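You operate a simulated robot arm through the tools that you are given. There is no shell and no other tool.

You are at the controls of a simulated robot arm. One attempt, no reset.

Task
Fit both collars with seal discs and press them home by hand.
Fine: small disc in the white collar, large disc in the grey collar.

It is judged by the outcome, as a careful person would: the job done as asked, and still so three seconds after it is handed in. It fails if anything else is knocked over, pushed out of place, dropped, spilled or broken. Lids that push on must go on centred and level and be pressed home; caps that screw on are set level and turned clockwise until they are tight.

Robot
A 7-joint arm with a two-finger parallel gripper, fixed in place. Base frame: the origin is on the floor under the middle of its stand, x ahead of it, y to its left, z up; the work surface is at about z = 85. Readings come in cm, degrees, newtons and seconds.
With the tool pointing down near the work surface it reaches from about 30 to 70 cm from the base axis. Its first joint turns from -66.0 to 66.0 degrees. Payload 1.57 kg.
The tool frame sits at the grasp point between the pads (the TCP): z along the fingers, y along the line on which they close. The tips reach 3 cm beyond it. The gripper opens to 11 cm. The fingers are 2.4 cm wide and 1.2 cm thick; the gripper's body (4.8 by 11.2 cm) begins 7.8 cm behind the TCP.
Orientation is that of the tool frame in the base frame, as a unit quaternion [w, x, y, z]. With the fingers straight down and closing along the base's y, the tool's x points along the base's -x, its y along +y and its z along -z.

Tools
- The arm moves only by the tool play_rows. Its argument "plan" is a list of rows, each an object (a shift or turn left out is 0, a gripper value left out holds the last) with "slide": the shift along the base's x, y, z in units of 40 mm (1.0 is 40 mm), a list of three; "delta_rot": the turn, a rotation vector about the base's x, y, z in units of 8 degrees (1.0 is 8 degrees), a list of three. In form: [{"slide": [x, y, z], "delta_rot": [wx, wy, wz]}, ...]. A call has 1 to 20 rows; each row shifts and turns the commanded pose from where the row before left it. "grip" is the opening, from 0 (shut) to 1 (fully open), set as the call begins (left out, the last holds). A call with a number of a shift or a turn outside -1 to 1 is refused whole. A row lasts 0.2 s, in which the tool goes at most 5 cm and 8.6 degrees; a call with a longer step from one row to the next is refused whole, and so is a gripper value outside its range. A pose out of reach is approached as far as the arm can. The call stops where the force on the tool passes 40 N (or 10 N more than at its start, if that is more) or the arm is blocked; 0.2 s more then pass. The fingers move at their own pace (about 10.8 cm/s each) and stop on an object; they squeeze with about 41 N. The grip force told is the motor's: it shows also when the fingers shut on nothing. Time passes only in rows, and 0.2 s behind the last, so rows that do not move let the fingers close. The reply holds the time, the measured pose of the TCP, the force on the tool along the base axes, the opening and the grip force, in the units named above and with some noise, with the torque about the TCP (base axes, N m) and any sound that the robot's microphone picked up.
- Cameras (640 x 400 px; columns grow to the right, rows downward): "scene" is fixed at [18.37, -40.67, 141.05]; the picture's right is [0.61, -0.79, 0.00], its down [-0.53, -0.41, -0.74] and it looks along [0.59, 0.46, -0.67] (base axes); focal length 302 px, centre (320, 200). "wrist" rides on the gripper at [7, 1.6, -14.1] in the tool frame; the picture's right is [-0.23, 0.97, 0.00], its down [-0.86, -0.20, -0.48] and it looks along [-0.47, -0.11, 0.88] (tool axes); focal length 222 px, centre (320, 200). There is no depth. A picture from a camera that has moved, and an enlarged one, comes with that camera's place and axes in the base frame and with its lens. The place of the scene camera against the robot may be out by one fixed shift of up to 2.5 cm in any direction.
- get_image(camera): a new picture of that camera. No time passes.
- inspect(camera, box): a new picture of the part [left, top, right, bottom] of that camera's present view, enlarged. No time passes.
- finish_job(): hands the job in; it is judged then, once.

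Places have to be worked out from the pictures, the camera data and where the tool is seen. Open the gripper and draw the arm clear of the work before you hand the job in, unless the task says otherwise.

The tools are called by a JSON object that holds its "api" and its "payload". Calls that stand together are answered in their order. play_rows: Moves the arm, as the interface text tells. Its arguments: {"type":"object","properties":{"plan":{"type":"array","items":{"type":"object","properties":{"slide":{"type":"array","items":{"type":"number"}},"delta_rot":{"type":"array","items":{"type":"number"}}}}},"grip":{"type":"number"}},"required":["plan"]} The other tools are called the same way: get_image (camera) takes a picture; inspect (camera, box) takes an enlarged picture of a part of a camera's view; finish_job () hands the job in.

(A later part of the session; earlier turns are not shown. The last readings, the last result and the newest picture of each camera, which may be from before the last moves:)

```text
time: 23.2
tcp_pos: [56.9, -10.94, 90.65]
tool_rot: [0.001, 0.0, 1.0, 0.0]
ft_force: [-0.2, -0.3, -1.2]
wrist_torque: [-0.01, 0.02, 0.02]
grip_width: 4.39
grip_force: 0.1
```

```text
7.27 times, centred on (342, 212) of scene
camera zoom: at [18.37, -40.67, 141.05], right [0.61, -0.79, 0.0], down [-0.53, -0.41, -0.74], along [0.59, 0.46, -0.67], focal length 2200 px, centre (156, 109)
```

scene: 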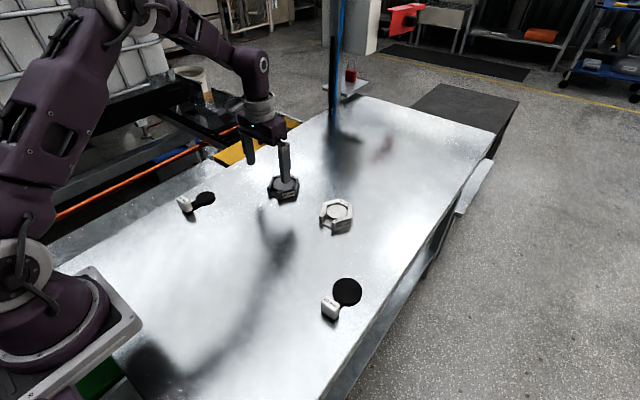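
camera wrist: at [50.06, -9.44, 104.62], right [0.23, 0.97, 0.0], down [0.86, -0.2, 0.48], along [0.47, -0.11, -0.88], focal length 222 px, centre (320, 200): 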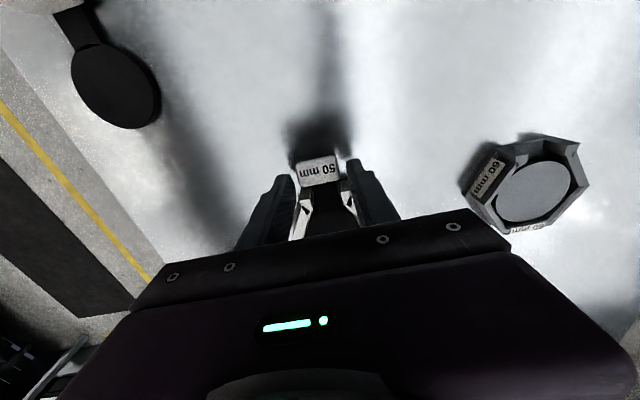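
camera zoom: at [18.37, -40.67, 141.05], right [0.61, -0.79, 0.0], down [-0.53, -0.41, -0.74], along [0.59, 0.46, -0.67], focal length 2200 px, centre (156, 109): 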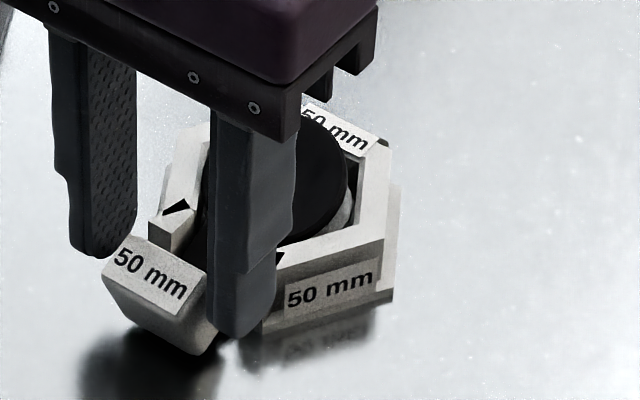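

As feared, the handle's weight tipped the part: the block rests on the table and the disc is tilted in the opening. I raise the open fingers straight up, clear of it, to look.

{"api": "play_rows", "payload": {"plan": [{"slide": [0, 0, 0.2]}, {"slide": [0, 0, 0.5]}, {"slide": [-0.3, 0, 0.6]}, {"slide": [-0.2, 0, 0.2]}, {"slide": [0, 0, 0]}, {"slide": [0, 0, 0]}]}}

{"api": "inspect", "payload": {"camera": "wrist", "box": [265, 140, 385, 240]}}

{"api": "inspect", "payload": {"camera": "scene", "box": [315, 190, 370, 245]}}

```text
time: 24.6
tcp_pos: [54.75, -11.09, 96.68]
tool_rot: [0.0, -0.001, 1.0, 0.0]
ft_force: [0.4, -0.1, 0.2]
wrist_torque: [0.01, -0.02, 0.03]
grip_width: 4.38
grip_force: 0.1
```

```text
4.00 times, centred on (325, 190) of wrist
camera zoom: at [47.85, -9.43, 110.7], right [0.23, 0.97, 0.0], down [0.86, -0.2, 0.48], along [0.47, -0.11, -0.88], focal length 888 px, centre (300, 240)
```

zoom: 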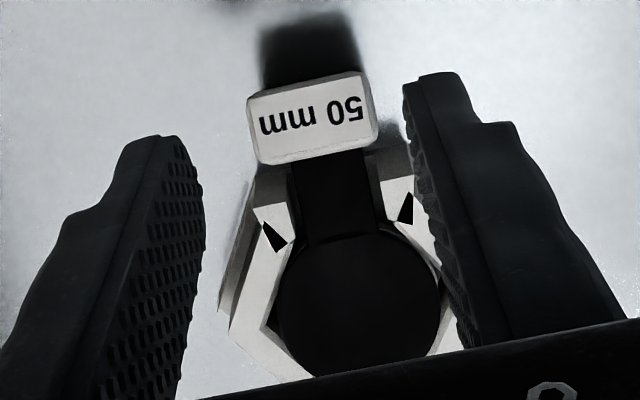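

```text
7.27 times, centred on (342, 218) of scene
camera zoom: at [18.37, -40.67, 141.05], right [0.61, -0.79, 0.0], down [-0.53, -0.41, -0.74], along [0.59, 0.46, -0.67], focal length 2200 px, centre (156, 73)
```

zoom: 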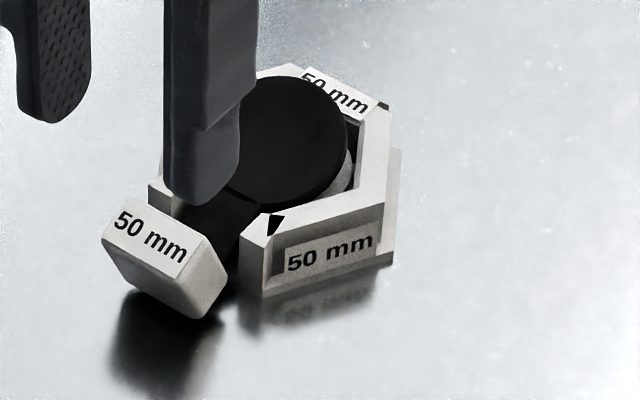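

The disc is still in the opening, with only the handle end down. I close the fingers, move above the disc centre slightly to its raised far side, and come down to just above it to press it level.

{"api": "play_rows", "payload": {"plan": [{"slide": [0, 0, 0.25]}, {"slide": [0.5, 0, 0]}, {"slide": [0.8, 0, 0]}, {"slide": [0.8, 0, 0]}, {"slide": [0, 0, -0.25]}, {"slide": [0, 0, -0.5]}, {"slide": [0, 0, -0.3]}, {"slide": [0, 0, 0]}, {"slide": [0, 0, 0]}], "grip": 0}}

{"api": "inspect", "payload": {"camera": "scene", "box": [310, 180, 370, 245]}}

{"api": "get_image", "payload": {"camera": "wrist"}}

```text
time: 26.6
tcp_pos: [63.36, -10.99, 93.21]
tool_rot: [0.0, 0.0, 1.0, 0.001]
ft_force: [-0.1, 0.9, 0.1]
wrist_torque: [0.01, 0.0, 0.01]
grip_width: 0.0
grip_force: 21.5
```

```text
6.15 times, centred on (340, 212) of scene
camera zoom: at [18.37, -40.67, 141.05], right [0.61, -0.79, 0.0], down [-0.53, -0.41, -0.74], along [0.59, 0.46, -0.67], focal length 1861 px, centre (197, 123)
```

zoom: 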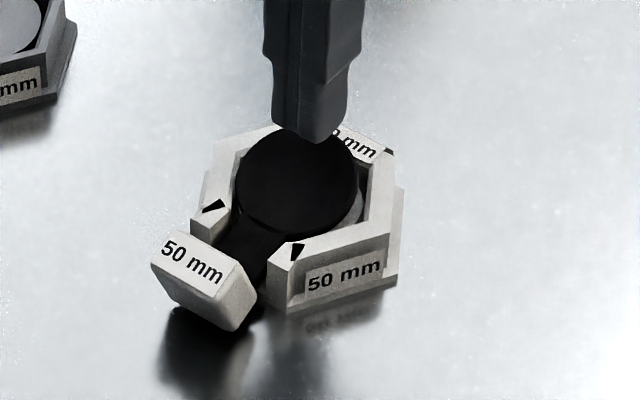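

```text
taken
camera wrist: at [56.49, -9.39, 107.38], right [0.23, 0.97, 0.0], down [0.86, -0.2, 0.48], along [0.47, -0.11, -0.88], focal length 222 px, centre (320, 200)
```

wrist: 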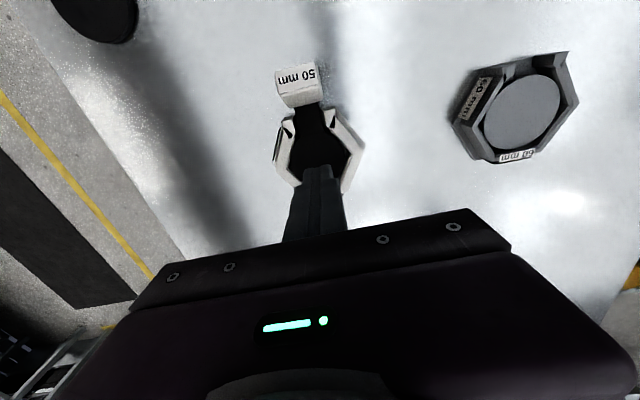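

The closed fingertip is directly over the disc, about 1.5 cm above it. I press down slowly to tip the disc back level.

{"api": "play_rows", "payload": {"plan": [{"slide": [0, 0, -0.1]}, {"slide": [0, 0, -0.1]}, {"slide": [0, 0, -0.1]}, {"slide": [0, 0, -0.1]}, {"slide": [0, 0, -0.1]}, {"slide": [0, 0, 0]}]}}

{"api": "inspect", "payload": {"camera": "scene", "box": [310, 180, 370, 245]}}

```text
time: 28.0
tcp_pos: [63.43, -11.03, 91.41]
tool_rot: [0.0, 0.0, 1.0, 0.0]
ft_force: [1.2, -0.3, 0.9]
wrist_torque: [-0.01, 0.03, -0.01]
grip_width: 0.01
grip_force: 21.4
```

```text
6.15 times, centred on (340, 212) of scene
camera zoom: at [18.37, -40.67, 141.05], right [0.61, -0.79, 0.0], down [-0.53, -0.41, -0.74], along [0.59, 0.46, -0.67], focal length 1861 px, centre (197, 123)
```

zoom: 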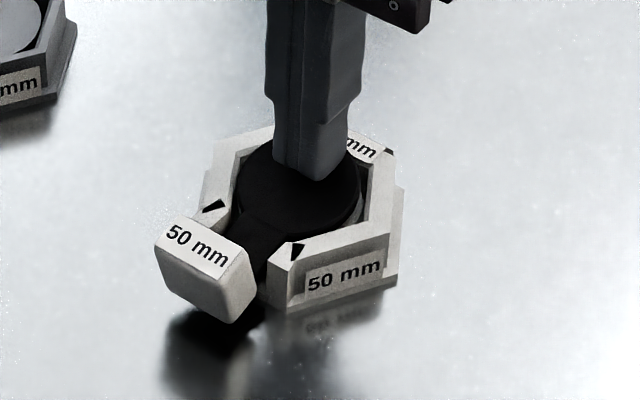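

The push is working: the disc is levelling and the block has lifted. I continue down slowly until the force builds.

{"api": "play_rows", "payload": {"plan": [{"slide": [0, 0, -0.05]}, {"slide": [0, 0, -0.05]}, {"slide": [0, 0, -0.05]}, {"slide": [0, 0, -0.05]}, {"slide": [0, 0, -0.05]}, {"slide": [0, 0, 0]}]}}

{"api": "inspect", "payload": {"camera": "scene", "box": [310, 180, 370, 245]}}

```text
time: 29.4
tcp_pos: [63.4, -10.98, 90.29]
tool_rot: [0.0, 0.0, 1.0, 0.0]
ft_force: [0.2, -0.4, 0.0]
wrist_torque: [-0.04, 0.01, -0.01]
grip_width: 0.01
grip_force: 20.9
```

```text
6.15 times, centred on (340, 212) of scene
camera zoom: at [18.37, -40.67, 141.05], right [0.61, -0.79, 0.0], down [-0.53, -0.41, -0.74], along [0.59, 0.46, -0.67], focal length 1861 px, centre (197, 123)
```

zoom: 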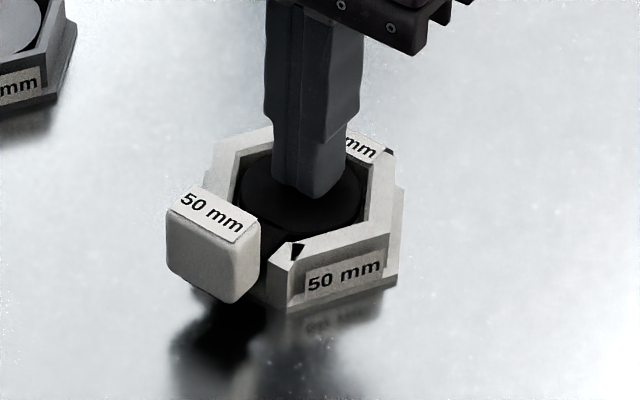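

Nearly level and centred. I keep pressing in 1 mm steps to find the seat and build force.

{"api": "play_rows", "payload": {"plan": [{"slide": [0, 0, -0.025]}, {"slide": [0, 0, -0.025]}, {"slide": [0, 0, -0.025]}, {"slide": [0, 0, 0]}]}}

{"api": "inspect", "payload": {"camera": "scene", "box": [310, 180, 370, 245]}}

```text
time: 30.4
tcp_pos: [63.37, -10.95, 90.25]
tool_rot: [0.001, 0.0, 1.0, 0.0]
ft_force: [-2.5, 2.8, 16.5]
wrist_torque: [0.13, 0.2, -0.03]
grip_width: 0.0
grip_force: 21.6
```

```text
6.15 times, centred on (340, 212) of scene
camera zoom: at [18.33, -40.66, 141.06], right [0.61, -0.79, 0.0], down [-0.53, -0.41, -0.74], along [0.59, 0.46, -0.67], focal length 1861 px, centre (197, 123)
```

zoom: 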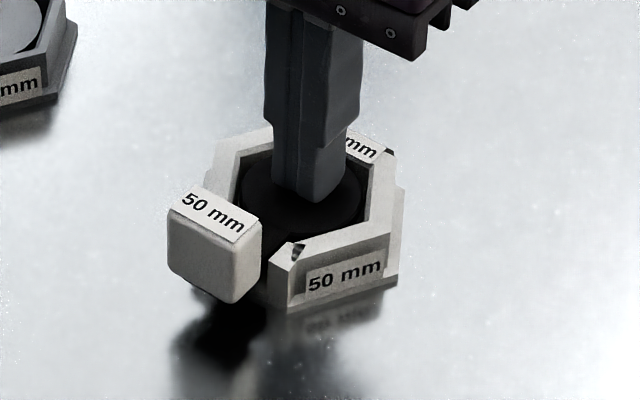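

Contact at 16.5 N, the disc level and centred. I press on toward 40 N in sub-millimetre steps and listen for it going home.

{"api": "play_rows", "payload": {"plan": [{"slide": [0, 0, -0.02]}, {"slide": [0, 0, -0.02]}, {"slide": [0, 0, -0.02]}, {"slide": [0, 0, -0.02]}, {"slide": [0, 0, 0]}]}}

{"api": "inspect", "payload": {"camera": "scene", "box": [310, 180, 370, 245]}}

```text
time: 31.1
tcp_pos: [63.45, -11.09, 90.13]
tool_rot: [0.001, 0.0, 1.0, -0.001]
ft_force: [-7.3, 1.8, 15.4]
wrist_torque: [0.07, 0.31, -0.03]
grip_width: 0.0
grip_force: 21.0
stopped in row 3: the force on the tool passed its limit at 42 N (the readings are from after the stop); the commanded pose is now the measured one
```

```text
6.15 times, centred on (340, 212) of scene
camera zoom: at [18.32, -40.66, 141.06], right [0.61, -0.79, 0.0], down [-0.53, -0.41, -0.74], along [0.59, 0.46, -0.67], focal length 1861 px, centre (197, 123)
```

zoom: 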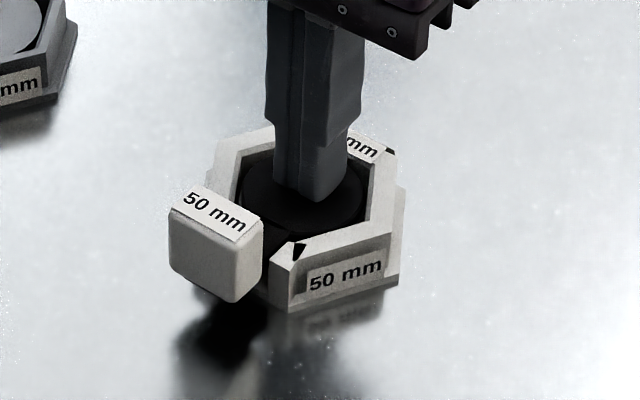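

The press stopped at 42 N with the disc level. I back the tip off 3 mm and look at whether the disc stays seated by itself.

{"api": "play_rows", "payload": {"plan": [{"slide": [0, 0, 0.05]}, {"slide": [0, 0, 0.05]}, {"slide": [0, 0, 0]}]}}

{"api": "inspect", "payload": {"camera": "scene", "box": [310, 180, 370, 245]}}

```text
time: 31.9
tcp_pos: [63.35, -11.02, 90.34]
tool_rot: [0.0, 0.0, 1.0, 0.0]
ft_force: [0.4, -0.2, -0.1]
wrist_torque: [0.03, 0.0, 0.0]
grip_width: 0.0
grip_force: 20.9
```

```text
6.15 times, centred on (340, 212) of scene
camera zoom: at [18.37, -40.67, 141.05], right [0.61, -0.79, 0.0], down [-0.53, -0.41, -0.74], along [0.59, 0.46, -0.67], focal length 1861 px, centre (197, 123)
```

zoom: 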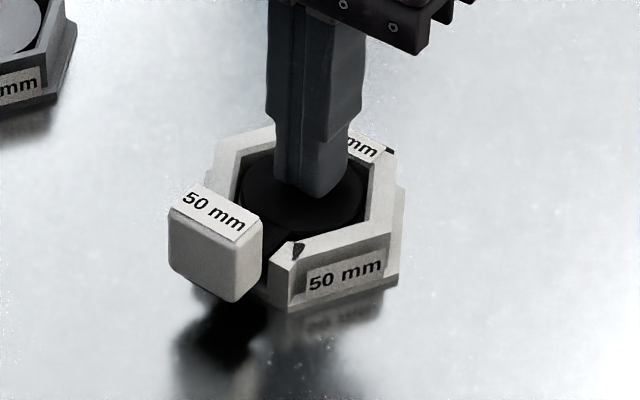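

The force is zero and the block hasn't dropped. I raise another 1 cm and check again.

{"api": "play_rows", "payload": {"plan": [{"slide": [0, 0, 0.1]}, {"slide": [0, 0, 0.2]}, {"slide": [0, 0, 0]}, {"slide": [0, 0, 0]}]}}

{"api": "inspect", "payload": {"camera": "scene", "box": [310, 180, 370, 245]}}

```text
time: 33.0
tcp_pos: [63.47, -11.06, 91.52]
tool_rot: [0.001, 0.0, 1.0, 0.0]
ft_force: [-0.2, 0.2, 0.4]
wrist_torque: [0.03, -0.01, 0.0]
grip_width: 0.01
grip_force: 21.5
```

```text
6.15 times, centred on (340, 212) of scene
camera zoom: at [18.37, -40.67, 141.05], right [0.61, -0.79, 0.0], down [-0.53, -0.41, -0.74], along [0.59, 0.46, -0.67], focal length 1861 px, centre (197, 123)
```

zoom: 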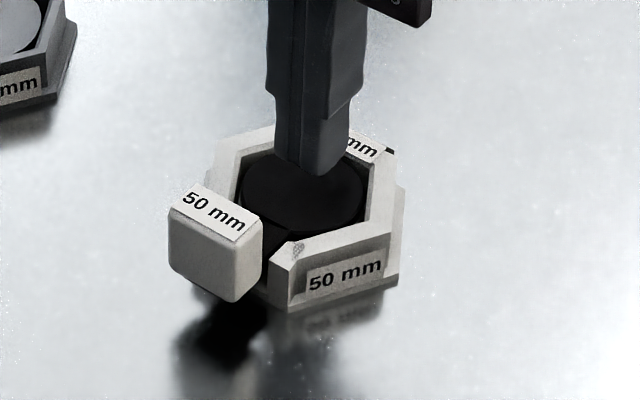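

The disc now holds itself level in the collar, so the press has taken. I rise and move back to view it from above.

{"api": "play_rows", "payload": {"plan": [{"slide": [0, 0, 0.6]}, {"slide": [0, 0, 0.8]}, {"slide": [-0.6, 0.1, 0]}, {"slide": [-0.7, 0.1, 0]}, {"slide": [0, 0, 0]}, {"slide": [0, 0, 0]}], "grip": 1}}

{"api": "inspect", "payload": {"camera": "wrist", "box": [265, 130, 375, 240]}}

{"api": "inspect", "payload": {"camera": "scene", "box": [315, 190, 365, 240]}}

```text
time: 34.4
tcp_pos: [58.34, -10.31, 97.26]
tool_rot: [0.0, 0.0, 1.0, 0.0]
ft_force: [0.7, -0.3, 0.4]
wrist_torque: [-0.01, -0.02, -0.03]
grip_width: 11.0
grip_force: 0.0
```

```text
3.64 times, centred on (320, 185) of wrist
camera zoom: at [51.44, -8.73, 111.29], right [0.23, 0.97, 0.0], down [0.85, -0.2, 0.48], along [0.47, -0.11, -0.88], focal length 808 px, centre (320, 254)
```

zoom: 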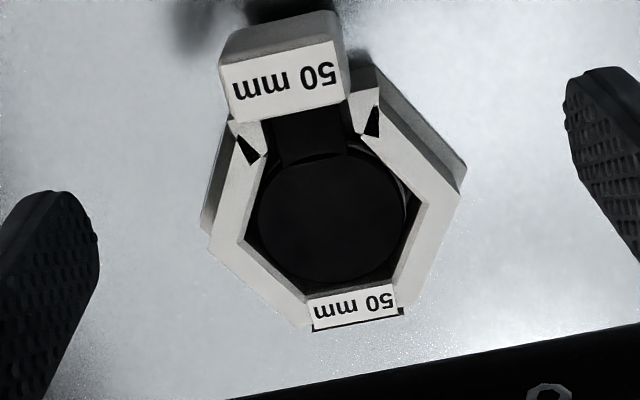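

```text
8.00 times, centred on (340, 215) of scene
camera zoom: at [18.37, -40.67, 141.05], right [0.61, -0.79, 0.0], down [-0.53, -0.41, -0.74], along [0.59, 0.46, -0.67], focal length 2420 px, centre (160, 80)
```

zoom: 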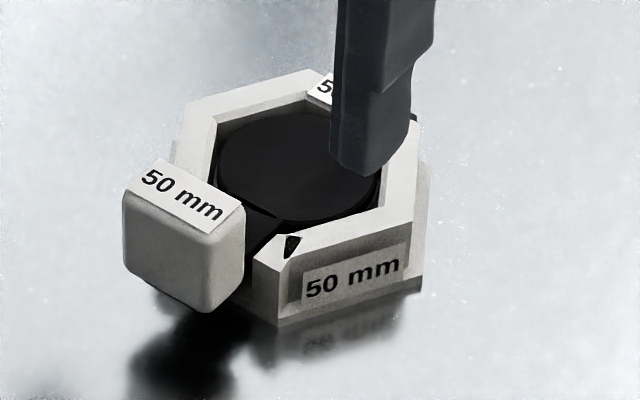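

It looks level and centred. I zoom in on the disc to check how evenly it sits over the seat.

{"api": "inspect", "payload": {"camera": "wrist", "box": [290, 150, 345, 220]}}

{"api": "inspect", "payload": {"camera": "wrist", "box": [300, 155, 350, 185]}}

```text
5.71 times, centred on (318, 185) of wrist
camera zoom: at [51.44, -8.73, 111.29], right [0.23, 0.97, 0.0], down [0.85, -0.2, 0.48], along [0.47, -0.11, -0.88], focal length 1269 px, centre (334, 286)
```

zoom: 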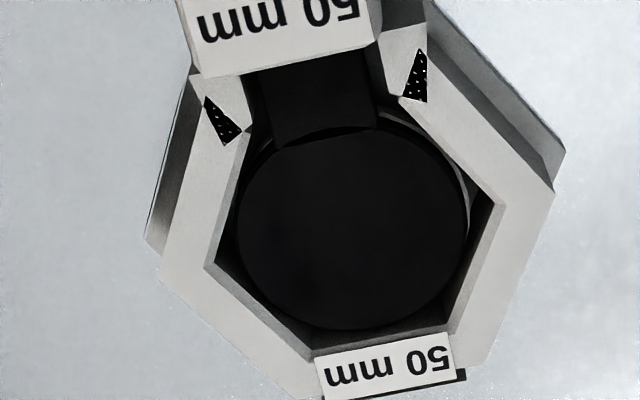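

```text
12.80 times, centred on (325, 170) of wrist
camera zoom: at [51.44, -8.73, 111.29], right [0.23, 0.97, 0.0], down [0.85, -0.2, 0.48], along [0.47, -0.11, -0.88], focal length 2843 px, centre (256, 584)
```

zoom: 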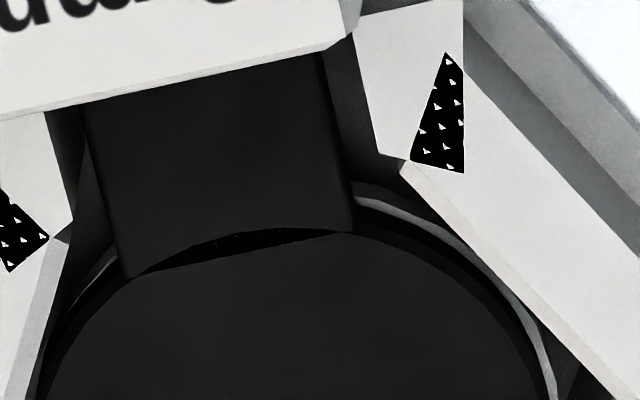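

The disc is centred within about a millimetre and the stem runs cleanly through the slot. To be sure it is fully home all round, I do a second press exactly on its centre.

{"api": "play_rows", "payload": {"plan": [{"slide": [0.5, -0.09, 0]}, {"slide": [0.64, -0.08, 0]}, {"slide": [0, 0, -0.6]}, {"slide": [0, 0, -0.6]}, {"slide": [0, 0, -0.25]}, {"slide": [0, 0, 0]}, {"slide": [0, 0, 0]}], "grip": 0}}

{"api": "play_rows", "payload": {"plan": [{"slide": [0, 0, -0.05]}, {"slide": [0, 0, -0.05]}, {"slide": [0, 0, -0.05]}, {"slide": [0, 0, -0.04]}, {"slide": [0, 0, -0.03]}, {"slide": [0, 0, 0]}]}}

```text
time: 36.0
tcp_pos: [62.84, -11.1, 91.3]
tool_rot: [0.0, 0.0, 1.0, -0.001]
ft_force: [0.5, 0.4, 1.0]
wrist_torque: [-0.04, -0.02, -0.02]
grip_width: 0.0
grip_force: 21.3
```

```text
time: 37.4
tcp_pos: [62.81, -10.97, 90.52]
tool_rot: [0.001, 0.0, 1.0, 0.0]
ft_force: [-0.5, 0.4, -0.1]
wrist_torque: [0.01, -0.02, -0.01]
grip_width: 0.0
grip_force: 21.6
```

Still above the disc at z = 90.5. I continue down finely until the force builds.

{"api": "play_rows", "payload": {"plan": [{"slide": [0, 0, -0.03]}, {"slide": [0, 0, -0.03]}, {"slide": [0, 0, -0.03]}, {"slide": [0, 0, -0.03]}, {"slide": [0, 0, -0.03]}, {"slide": [0, 0, -0.03]}, {"slide": [0, 0, -0.03]}, {"slide": [0, 0, 0]}]}}

{"api": "inspect", "payload": {"camera": "scene", "box": [310, 180, 370, 245]}}

```text
time: 38.9
tcp_pos: [62.78, -10.9, 90.04]
tool_rot: [0.002, 0.0, 1.0, -0.001]
ft_force: [-6.3, 2.7, 15.0]
wrist_torque: [0.05, 0.3, 0.0]
grip_width: 0.01
grip_force: 21.3
stopped in row 7: the force on the tool passed its limit at 44 N (the readings are from after the stop); the commanded pose is now the measured one
```

```text
6.15 times, centred on (340, 212) of scene
camera zoom: at [18.33, -40.66, 141.06], right [0.61, -0.79, 0.0], down [-0.53, -0.41, -0.74], along [0.59, 0.46, -0.67], focal length 1861 px, centre (197, 123)
```

zoom: 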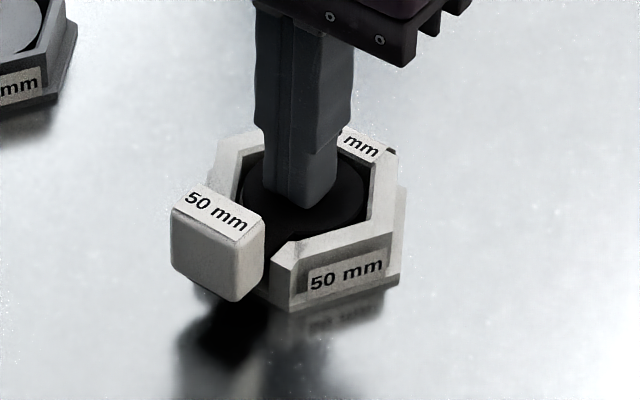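

Pressed to 44 N at the centre and it holds firm. I lift off, rise well clear and go over to the large disc's handle with the fingers part open.

{"api": "play_rows", "payload": {"plan": [{"slide": [0, 0, 0.1]}, {"slide": [0, 0, 0.4]}, {"slide": [0, 0, 0.6]}, {"slide": [0, 0, 0.6]}, {"slide": [0, 0, 0]}]}}

{"api": "play_rows", "payload": {"plan": [{"slide": [-0.5, -0.3, 0]}, {"slide": [-0.85, -0.56, 0]}, {"slide": [-0.85, -0.56, 0]}, {"slide": [-0.85, -0.56, 0]}, {"slide": [-0.85, -0.56, 0]}, {"slide": [-0.85, -0.56, 0]}, {"slide": [-0.7, -0.45, 0]}, {"slide": [0, 0, 0]}, {"slide": [0, 0, 0]}], "grip": 0.5}}

{"api": "get_image", "payload": {"camera": "wrist"}}

{"api": "inspect", "payload": {"camera": "wrist", "box": [270, 135, 380, 235]}}

{"api": "inspect", "payload": {"camera": "scene", "box": [250, 165, 370, 240]}}

```text
time: 40.1
tcp_pos: [62.89, -10.96, 97.04]
tool_rot: [0.002, 0.0, 1.0, 0.0]
ft_force: [0.4, -1.0, -0.4]
wrist_torque: [0.03, 0.01, 0.02]
grip_width: 0.0
grip_force: 21.1
```

```text
time: 42.1
tcp_pos: [41.29, -24.86, 97.14]
tool_rot: [0.003, -0.001, 1.0, -0.001]
ft_force: [0.0, 0.8, -0.5]
wrist_torque: [-0.01, -0.03, 0.01]
grip_width: 5.49
grip_force: 0.2
```

```text
taken
camera wrist: at [34.31, -23.37, 111.08], right [0.23, 0.97, 0.0], down [0.85, -0.2, 0.48], along [0.47, -0.11, -0.88], focal length 222 px, centre (320, 200)
```

wrist: 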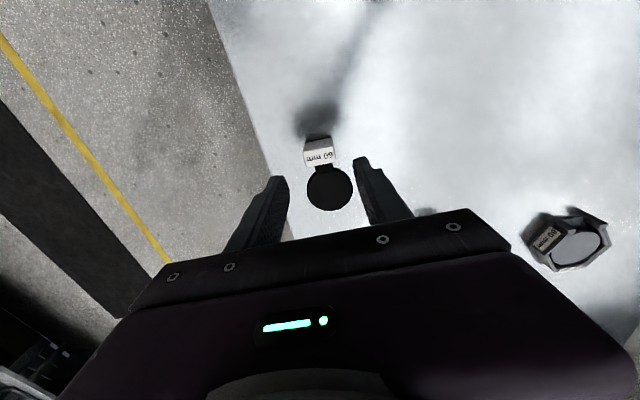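

```text
4.00 times, centred on (325, 185) of wrist
camera zoom: at [34.31, -23.37, 111.08], right [0.23, 0.97, 0.0], down [0.85, -0.2, 0.48], along [0.47, -0.11, -0.88], focal length 888 px, centre (300, 260)
```

zoom: 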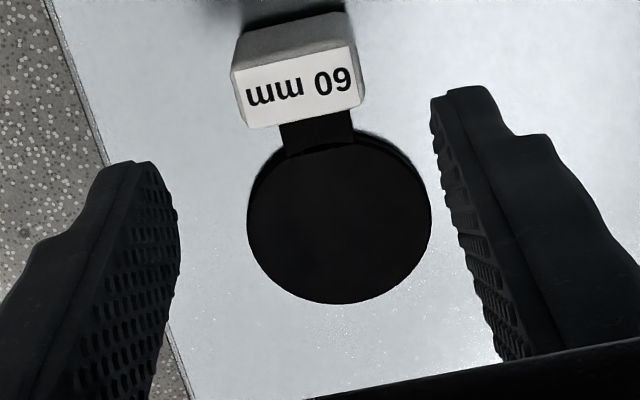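

```text
5.33 times, centred on (310, 202) of scene
camera zoom: at [18.37, -40.67, 141.05], right [0.61, -0.79, 0.0], down [-0.53, -0.41, -0.74], along [0.59, 0.46, -0.67], focal length 1613 px, centre (373, 187)
```

zoom: 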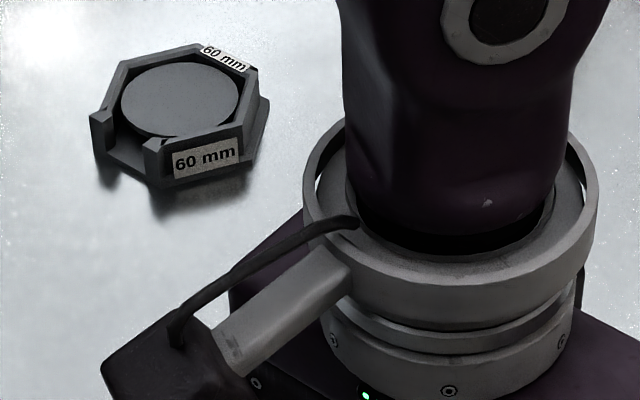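

The white collar looks undisturbed. The large disc is as it was: block centre about (41.45, -25.1), disc centre about (46.8, -25.05). I take out the slight 0.3° pitch left by the press, line up over the block and come partway down.

{"api": "play_rows", "payload": {"plan": [{"slide": [-0.06, -0.05, -0.35], "delta_rot": [0, 0.03, 0]}, {"slide": [0, 0, -0.5]}, {"slide": [0, 0, -0.3]}, {"slide": [0, 0, 0]}, {"slide": [0, 0, 0]}]}}

{"api": "inspect", "payload": {"camera": "wrist", "box": [270, 140, 380, 240]}}

{"api": "inspect", "payload": {"camera": "scene", "box": [300, 255, 380, 325]}}

```text
time: 43.3
tcp_pos: [40.92, -25.21, 92.32]
tool_rot: [0.0, 0.0, 1.0, -0.002]
ft_force: [0.1, 0.1, 0.0]
wrist_torque: [-0.03, -0.01, 0.01]
grip_width: 5.51
grip_force: 0.0
```

```text
4.00 times, centred on (325, 190) of wrist
camera zoom: at [34.11, -23.64, 106.35], right [0.23, 0.97, 0.0], down [0.86, -0.2, 0.48], along [0.47, -0.11, -0.88], focal length 888 px, centre (300, 240)
```

zoom: 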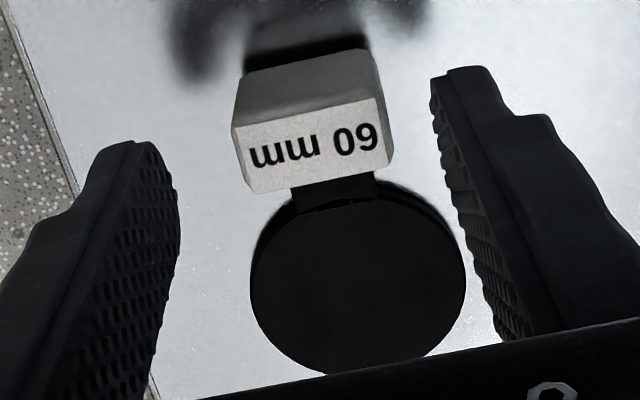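

```text
5.71 times, centred on (340, 290) of scene
camera zoom: at [18.37, -40.67, 141.05], right [0.61, -0.79, 0.0], down [-0.53, -0.41, -0.74], along [0.59, 0.46, -0.67], focal length 1728 px, centre (206, -314)
```

zoom: 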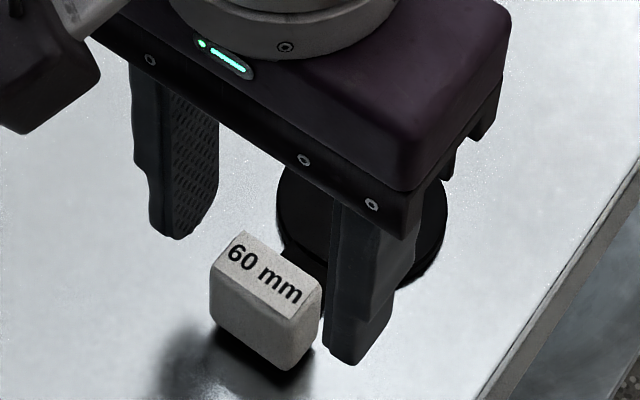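

The block centre is 1.7 mm toward +y of the tool, so I correct that and 1 mm in x, descend to grip height and close.

{"api": "play_rows", "payload": {"plan": [{"slide": [0.025, 0.042, 0]}, {"slide": [0, 0, -0.42]}, {"slide": [0, 0, -0.42]}, {"slide": [0, 0, 0]}]}}

{"api": "play_rows", "payload": {"plan": [{"slide": [0, 0, 0]}, {"slide": [0, 0, 0]}, {"slide": [0, 0, 0]}, {"slide": [0, 0, 0]}], "grip": 0}}

{"api": "play_rows", "payload": {"plan": [{"slide": [0, 0, 0.15]}, {"slide": [0, 0, 0.3]}, {"slide": [0, 0, 0.5]}, {"slide": [0, 0, 0.5]}, {"slide": [0, 0, 0.35]}, {"slide": [0, 0, 0]}, {"slide": [0, 0, 0]}]}}

{"api": "inspect", "payload": {"camera": "wrist", "box": [270, 140, 380, 240]}}

{"api": "inspect", "payload": {"camera": "scene", "box": [300, 225, 390, 310]}}

```text
time: 44.3
tcp_pos: [40.98, -25.02, 88.87]
tool_rot: [0.0, 0.0, 1.0, -0.001]
ft_force: [0.2, 0.4, 0.3]
wrist_torque: [-0.02, 0.0, -0.03]
grip_width: 5.49
grip_force: 0.1
```

```text
time: 45.3
tcp_pos: [40.84, -25.02, 88.69]
tool_rot: [0.0, -0.001, 1.0, 0.0]
ft_force: [-0.4, 0.7, -0.1]
wrist_torque: [0.0, 0.04, -0.04]
grip_width: 3.3
grip_force: 40.6
```

```text
time: 46.9
tcp_pos: [40.92, -25.03, 96.09]
tool_rot: [0.0, 0.0, 1.0, -0.001]
ft_force: [-1.1, 1.3, -1.5]
wrist_torque: [0.03, 0.03, -0.01]
grip_width: 3.29
grip_force: 41.0
```

```text
4.00 times, centred on (325, 190) of wrist
camera zoom: at [34.05, -23.52, 110.16], right [0.23, 0.97, 0.0], down [0.86, -0.2, 0.48], along [0.47, -0.11, -0.88], focal length 888 px, centre (300, 240)
```

zoom: 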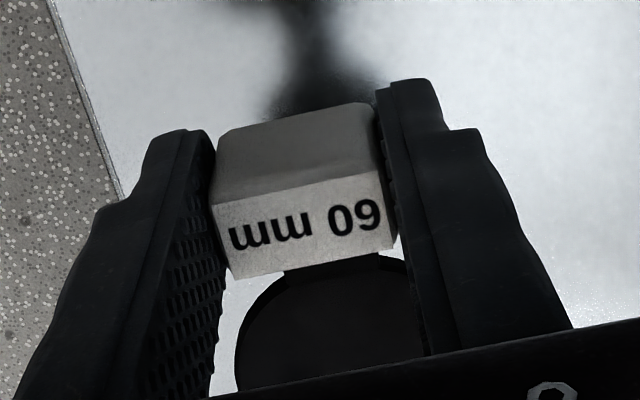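

```text
4.71 times, centred on (345, 268) of scene
camera zoom: at [18.37, -40.67, 141.05], right [0.61, -0.79, 0.0], down [-0.53, -0.41, -0.74], along [0.59, 0.46, -0.67], focal length 1423 px, centre (202, -118)
```

zoom: 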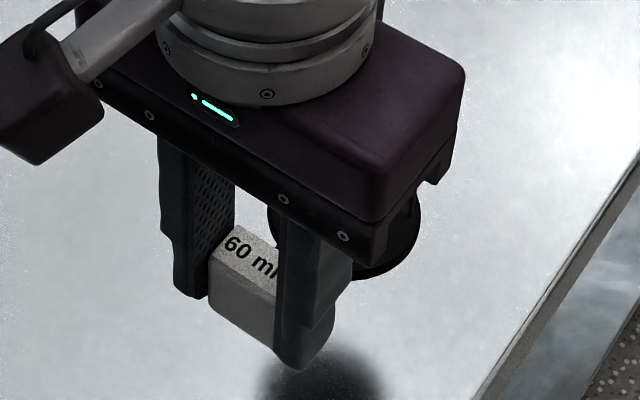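

The large disc is held (3.29 cm, 41 N) and level. I raise it a bit more and carry it over to just short of the grey collar, high enough to clear the fitted white one.

{"api": "play_rows", "payload": {"plan": [{"slide": [0, 0, 0.5]}, {"slide": [0.2, 0.4, 0]}, {"slide": [0.4, 0.8, 0]}, {"slide": [0.4, 0.8, 0]}, {"slide": [0.4, 0.8, 0]}, {"slide": [0.4, 0.8, 0]}, {"slide": [0.4, 0.8, 0]}, {"slide": [0.4, 0.8, 0]}, {"slide": [0.4, 0.8, 0]}, {"slide": [0.4, 0.8, 0]}, {"slide": [0.4, 0.8, 0]}, {"slide": [0.2, 0.4, 0]}, {"slide": [0, 0, 0]}, {"slide": [0, 0, 0]}]}}

{"api": "get_image", "payload": {"camera": "scene"}}

{"api": "inspect", "payload": {"camera": "wrist", "box": [270, 140, 380, 240]}}

```text
time: 49.9
tcp_pos: [56.84, 6.83, 97.96]
tool_rot: [0.0, -0.001, 1.0, -0.001]
ft_force: [0.1, -0.4, -1.0]
wrist_torque: [-0.01, 0.03, 0.0]
grip_width: 3.27
grip_force: 41.2
```

```text
taken
```

scene: 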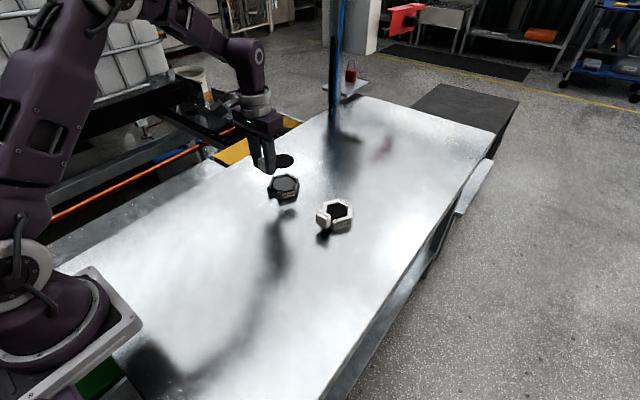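

```text
4.00 times, centred on (325, 190) of wrist
camera zoom: at [50.12, 8.35, 112.09], right [0.23, 0.97, 0.0], down [0.86, -0.2, 0.48], along [0.47, -0.11, -0.88], focal length 888 px, centre (300, 240)
```

zoom: 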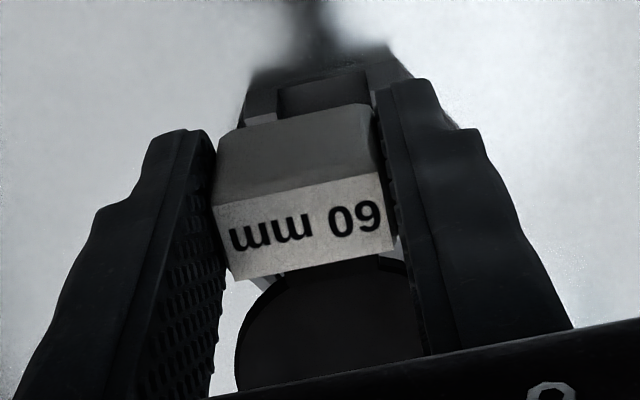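

The slot's centre reads y = 7.05 and the held block's y = 6.7, so I shift +3 mm in y and lower to about 1 cm above the collar walls to measure again.

{"api": "play_rows", "payload": {"plan": [{"slide": [0, 0.075, -0.4]}, {"slide": [0, 0, -0.5]}, {"slide": [0, 0, -0.4]}, {"slide": [0, 0, 0]}, {"slide": [0, 0, 0]}]}}

{"api": "inspect", "payload": {"camera": "scene", "box": [262, 165, 310, 205]}}

{"api": "inspect", "payload": {"camera": "wrist", "box": [298, 198, 348, 238]}}

{"api": "inspect", "payload": {"camera": "wrist", "box": [280, 140, 370, 240]}}

```text
time: 51.1
tcp_pos: [56.96, 6.93, 92.92]
tool_rot: [-0.001, 0.0, 1.0, -0.001]
ft_force: [-0.2, -0.1, -0.1]
wrist_torque: [0.02, 0.0, -0.01]
grip_width: 3.32
grip_force: 41.1
```

```text
10.00 times, centred on (286, 185) of scene
camera zoom: at [18.37, -40.67, 141.05], right [0.61, -0.79, 0.0], down [-0.53, -0.41, -0.74], along [0.59, 0.46, -0.67], focal length 3025 px, centre (660, 350)
```

zoom: 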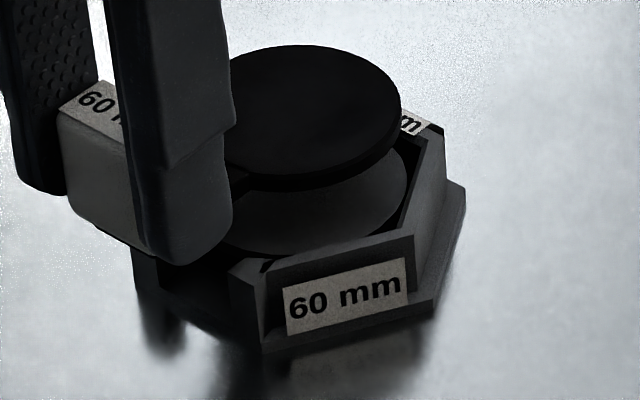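

```text
10.00 times, centred on (323, 218) of wrist
camera zoom: at [50.08, 8.59, 106.92], right [0.23, 0.97, 0.0], down [0.86, -0.2, 0.48], along [0.47, -0.11, -0.88], focal length 2221 px, centre (290, 20)
```

zoom: 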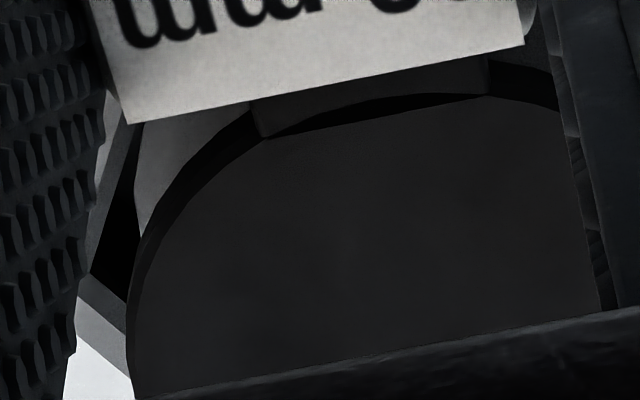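

```text
4.00 times, centred on (325, 190) of wrist
camera zoom: at [50.08, 8.59, 106.92], right [0.23, 0.97, 0.0], down [0.86, -0.2, 0.48], along [0.47, -0.11, -0.88], focal length 888 px, centre (300, 240)
```

zoom: 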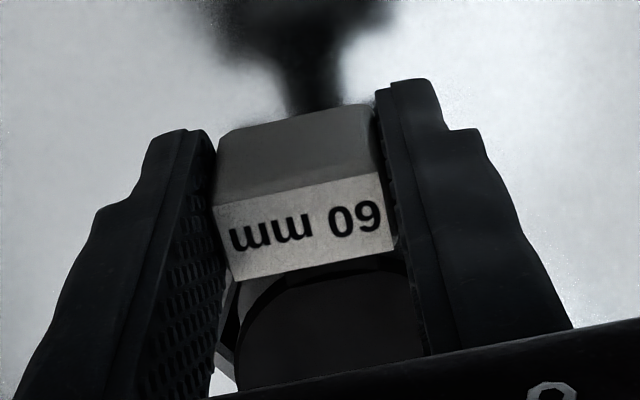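

The wrist measurements put the disc within about 1 mm of the collar centre. I lower a further 1.2 cm to just above the wall tops for a direct comparison.

{"api": "play_rows", "payload": {"plan": [{"slide": [0, 0, -0.15]}, {"slide": [0, 0, -0.15]}, {"slide": [0, 0, 0]}, {"slide": [0, 0, 0]}]}}

{"api": "inspect", "payload": {"camera": "scene", "box": [270, 168, 304, 200]}}

{"api": "inspect", "payload": {"camera": "wrist", "box": [298, 198, 348, 238]}}

```text
time: 52.1
tcp_pos: [56.88, 6.99, 91.83]
tool_rot: [0.0, -0.001, 1.0, -0.001]
ft_force: [-0.8, 0.3, -0.6]
wrist_torque: [-0.01, -0.01, 0.0]
grip_width: 3.29
grip_force: 40.8
```

```text
12.50 times, centred on (287, 184) of scene
camera zoom: at [18.37, -40.67, 141.05], right [0.61, -0.79, 0.0], down [-0.53, -0.41, -0.74], along [0.59, 0.46, -0.67], focal length 3781 px, centre (732, 400)
```

zoom: 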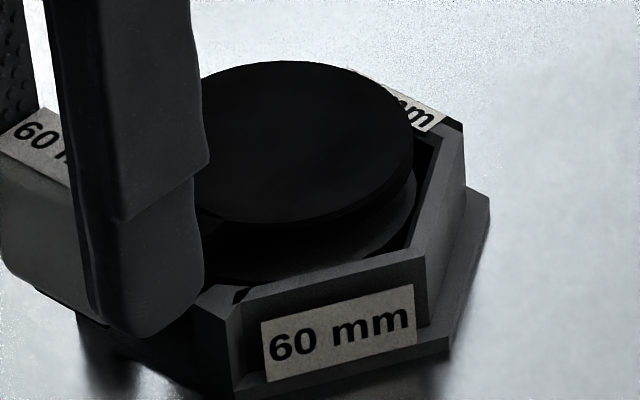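

```text
10.00 times, centred on (323, 218) of wrist
camera zoom: at [50.11, 8.58, 105.75], right [0.23, 0.97, 0.0], down [0.86, -0.2, 0.48], along [0.47, -0.11, -0.88], focal length 2221 px, centre (290, 20)
```

zoom: 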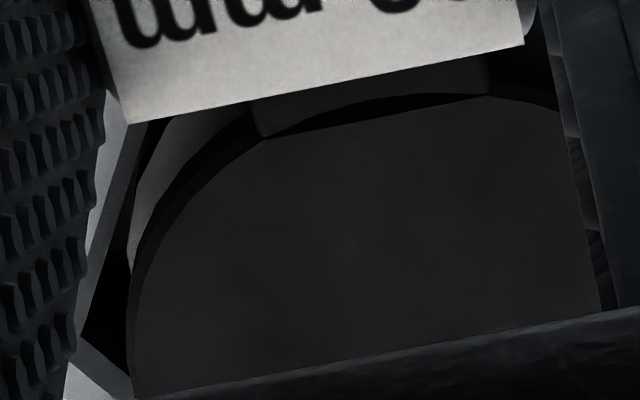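

The readings agree to within 1–2 mm, with the disc slightly toward -x and -y. I nudge +1 mm in x and +1.2 mm in y and lower 6 mm into the opening.

{"api": "play_rows", "payload": {"plan": [{"slide": [0.025, 0.03, 0]}, {"slide": [0, 0, -0.05]}, {"slide": [0, 0, -0.05]}, {"slide": [0, 0, -0.05]}, {"slide": [0, 0, 0]}, {"slide": [0, 0, 0]}]}}

{"api": "inspect", "payload": {"camera": "scene", "box": [270, 168, 304, 200]}}

{"api": "inspect", "payload": {"camera": "wrist", "box": [298, 198, 348, 238]}}

```text
time: 53.5
tcp_pos: [57.17, 7.2, 91.12]
tool_rot: [0.001, 0.0, 1.0, -0.001]
ft_force: [-2.1, -2.8, 9.3]
wrist_torque: [0.16, -0.67, -0.16]
grip_width: 3.29
grip_force: 40.9
```

```text
12.50 times, centred on (287, 184) of scene
camera zoom: at [18.35, -40.68, 141.05], right [0.61, -0.79, 0.0], down [-0.53, -0.41, -0.74], along [0.59, 0.46, -0.67], focal length 3781 px, centre (732, 400)
```

zoom: 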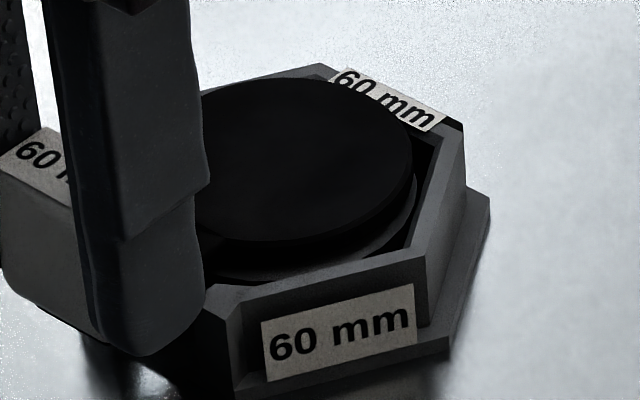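

```text
10.00 times, centred on (323, 218) of wrist
camera zoom: at [50.18, 8.75, 105.1], right [0.23, 0.97, 0.0], down [0.85, -0.2, 0.48], along [0.47, -0.11, -0.88], focal length 2221 px, centre (290, 20)
```

zoom: 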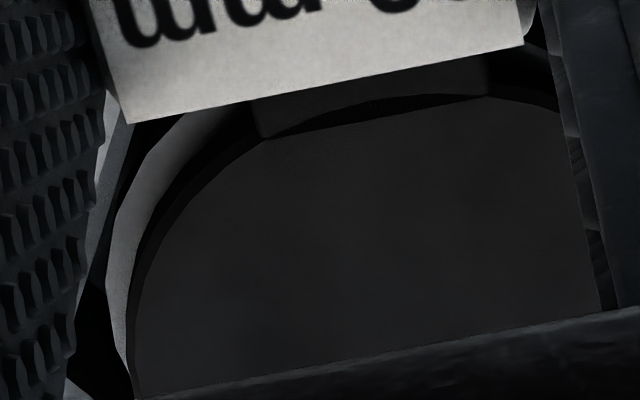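

There is already 9 N of contact, and the torques place it toward the far (+x, +y) edge, so the disc is touching the far wall. I back up 4 mm and look closely.

{"api": "play_rows", "payload": {"plan": [{"slide": [0, 0, 0.05]}, {"slide": [0, 0, 0.05]}, {"slide": [0, 0, 0]}, {"slide": [0, 0, 0]}]}}

{"api": "inspect", "payload": {"camera": "scene", "box": [284, 172, 302, 190]}}

{"api": "inspect", "payload": {"camera": "wrist", "box": [298, 198, 348, 238]}}

{"api": "inspect", "payload": {"camera": "scene", "box": [262, 160, 310, 205]}}

```text
time: 54.5
tcp_pos: [57.0, 7.32, 91.46]
tool_rot: [0.0, -0.001, 1.0, -0.001]
ft_force: [0.3, 0.6, -0.6]
wrist_torque: [0.01, 0.06, -0.01]
grip_width: 3.29
grip_force: 40.8
```

```text
16.00 times, centred on (293, 181) of scene
camera zoom: at [18.37, -40.67, 141.05], right [0.61, -0.79, 0.0], down [-0.53, -0.41, -0.74], along [0.59, 0.46, -0.67], focal length 4840 px, centre (752, 504)
```

zoom: 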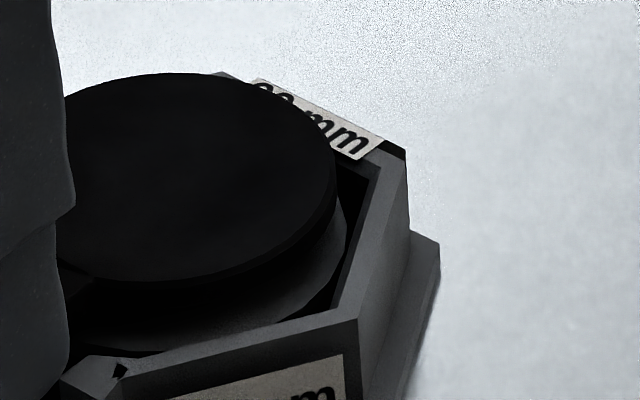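

```text
10.00 times, centred on (323, 218) of wrist
camera zoom: at [50.15, 8.8, 105.52], right [0.23, 0.97, 0.0], down [0.86, -0.2, 0.48], along [0.47, -0.11, -0.88], focal length 2221 px, centre (290, 20)
```

zoom: 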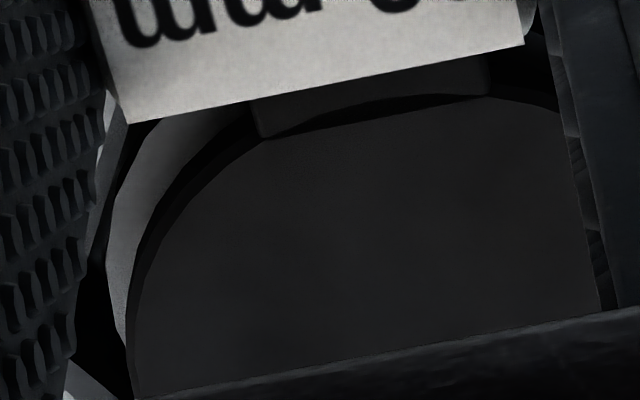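

```text
8.89 times, centred on (286, 182) of scene
camera zoom: at [18.37, -40.67, 141.05], right [0.61, -0.79, 0.0], down [-0.53, -0.41, -0.74], along [0.59, 0.46, -0.67], focal length 2689 px, centre (622, 356)
```

zoom: 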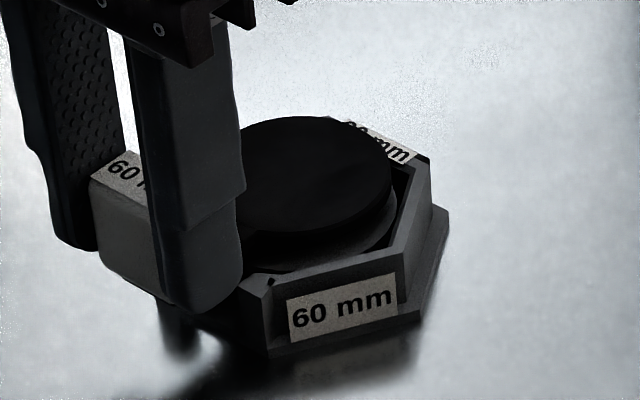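

The disc is about 2 mm too far toward +y. I shift back -2 mm in y and -0.5 mm in x, then look at the clearance again.

{"api": "play_rows", "payload": {"plan": [{"slide": [-0.0125, -0.05, 0]}, {"slide": [0, 0, 0]}, {"slide": [0, 0, 0]}]}}

{"api": "inspect", "payload": {"camera": "scene", "box": [284, 172, 302, 190]}}

{"api": "inspect", "payload": {"camera": "wrist", "box": [290, 190, 350, 238]}}

```text
time: 55.3
tcp_pos: [56.98, 7.05, 91.56]
tool_rot: [0.0, 0.0, 1.0, -0.001]
ft_force: [-0.4, 0.1, -1.2]
wrist_torque: [0.01, 0.02, -0.01]
grip_width: 3.34
grip_force: 40.8
```

```text
16.00 times, centred on (293, 181) of scene
camera zoom: at [18.37, -40.67, 141.05], right [0.61, -0.79, 0.0], down [-0.53, -0.41, -0.74], along [0.59, 0.46, -0.67], focal length 4840 px, centre (752, 504)
```

zoom: 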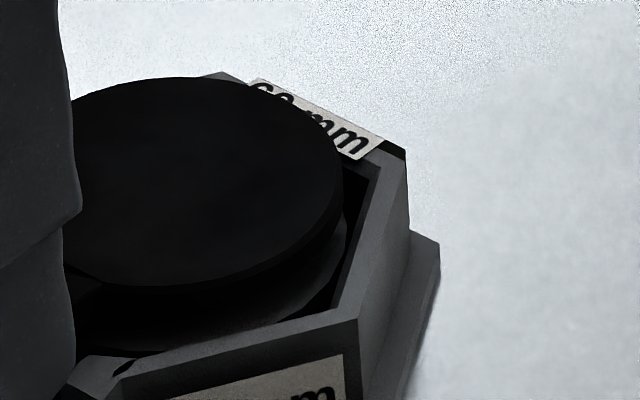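

```text
8.33 times, centred on (320, 214) of wrist
camera zoom: at [50.12, 8.63, 105.53], right [0.23, 0.97, 0.0], down [0.86, -0.2, 0.48], along [0.47, -0.11, -0.88], focal length 1851 px, centre (320, 83)
```

zoom: 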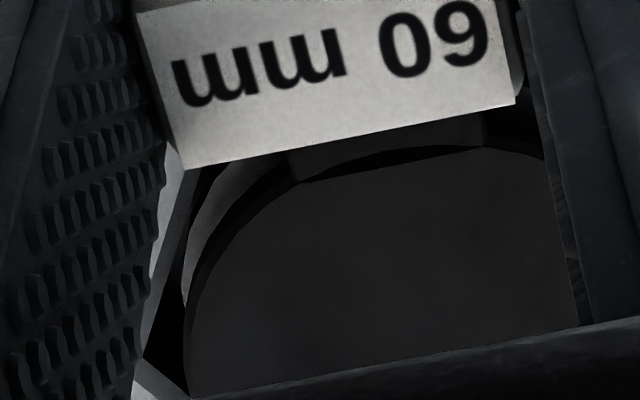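

Now the disc and seat edges line up within about 1 mm in the scene view. I lower in 1 mm steps, watching the force.

{"api": "play_rows", "payload": {"plan": [{"slide": [0, 0, -0.025]}, {"slide": [0, 0, -0.025]}, {"slide": [0, 0, -0.025]}, {"slide": [0, 0, -0.025]}, {"slide": [0, 0, 0]}]}}

{"api": "inspect", "payload": {"camera": "scene", "box": [284, 172, 302, 190]}}

```text
time: 56.5
tcp_pos: [56.92, 7.11, 91.14]
tool_rot: [0.0, 0.0, 1.0, -0.002]
ft_force: [0.2, 0.0, -0.2]
wrist_torque: [0.0, 0.05, -0.02]
grip_width: 3.32
grip_force: 40.8
```

```text
16.00 times, centred on (293, 181) of scene
camera zoom: at [18.37, -40.67, 141.05], right [0.61, -0.79, 0.0], down [-0.53, -0.41, -0.74], along [0.59, 0.46, -0.67], focal length 4840 px, centre (752, 504)
```

zoom: 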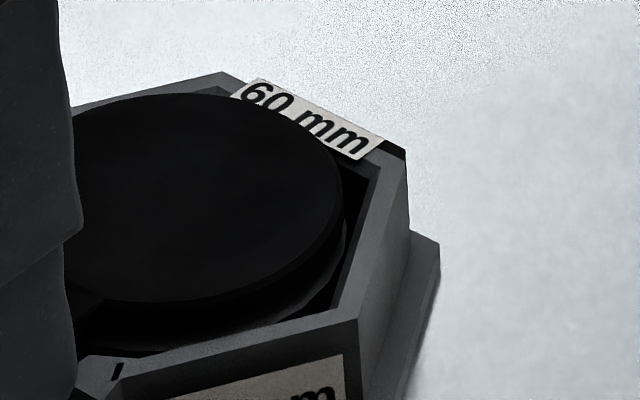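

No contact at the same height as before, so the disc has cleared the wall. I continue down in 1 mm steps toward the seat.

{"api": "play_rows", "payload": {"plan": [{"slide": [0, 0, -0.025]}, {"slide": [0, 0, -0.025]}, {"slide": [0, 0, -0.025]}, {"slide": [0, 0, 0]}]}}

{"api": "inspect", "payload": {"camera": "scene", "box": [284, 172, 302, 190]}}

{"api": "inspect", "payload": {"camera": "wrist", "box": [290, 190, 350, 238]}}

```text
time: 57.5
tcp_pos: [57.04, 6.97, 90.86]
tool_rot: [0.0, 0.0, 1.0, -0.001]
ft_force: [-2.1, 1.6, 4.8]
wrist_torque: [0.07, -0.07, 0.02]
grip_width: 3.3
grip_force: 41.1
```

```text
16.00 times, centred on (293, 181) of scene
camera zoom: at [18.36, -40.67, 141.05], right [0.61, -0.79, 0.0], down [-0.53, -0.41, -0.74], along [0.59, 0.46, -0.67], focal length 4840 px, centre (752, 504)
```

zoom: 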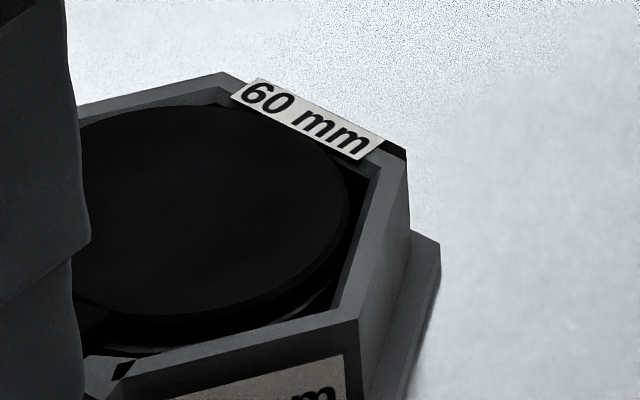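

```text
8.33 times, centred on (320, 214) of wrist
camera zoom: at [50.21, 8.61, 104.86], right [0.23, 0.97, 0.0], down [0.85, -0.2, 0.48], along [0.47, -0.11, -0.88], focal length 1851 px, centre (320, 83)
```

zoom: 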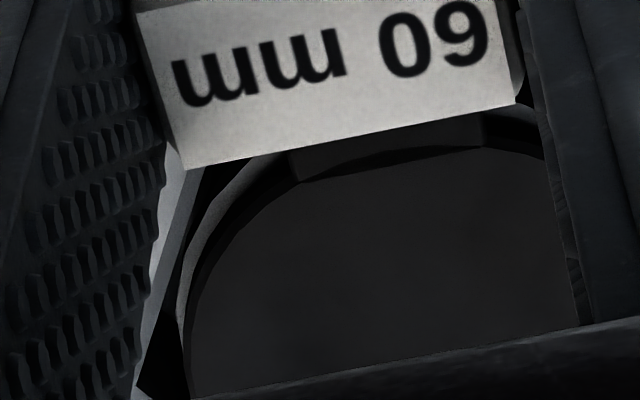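

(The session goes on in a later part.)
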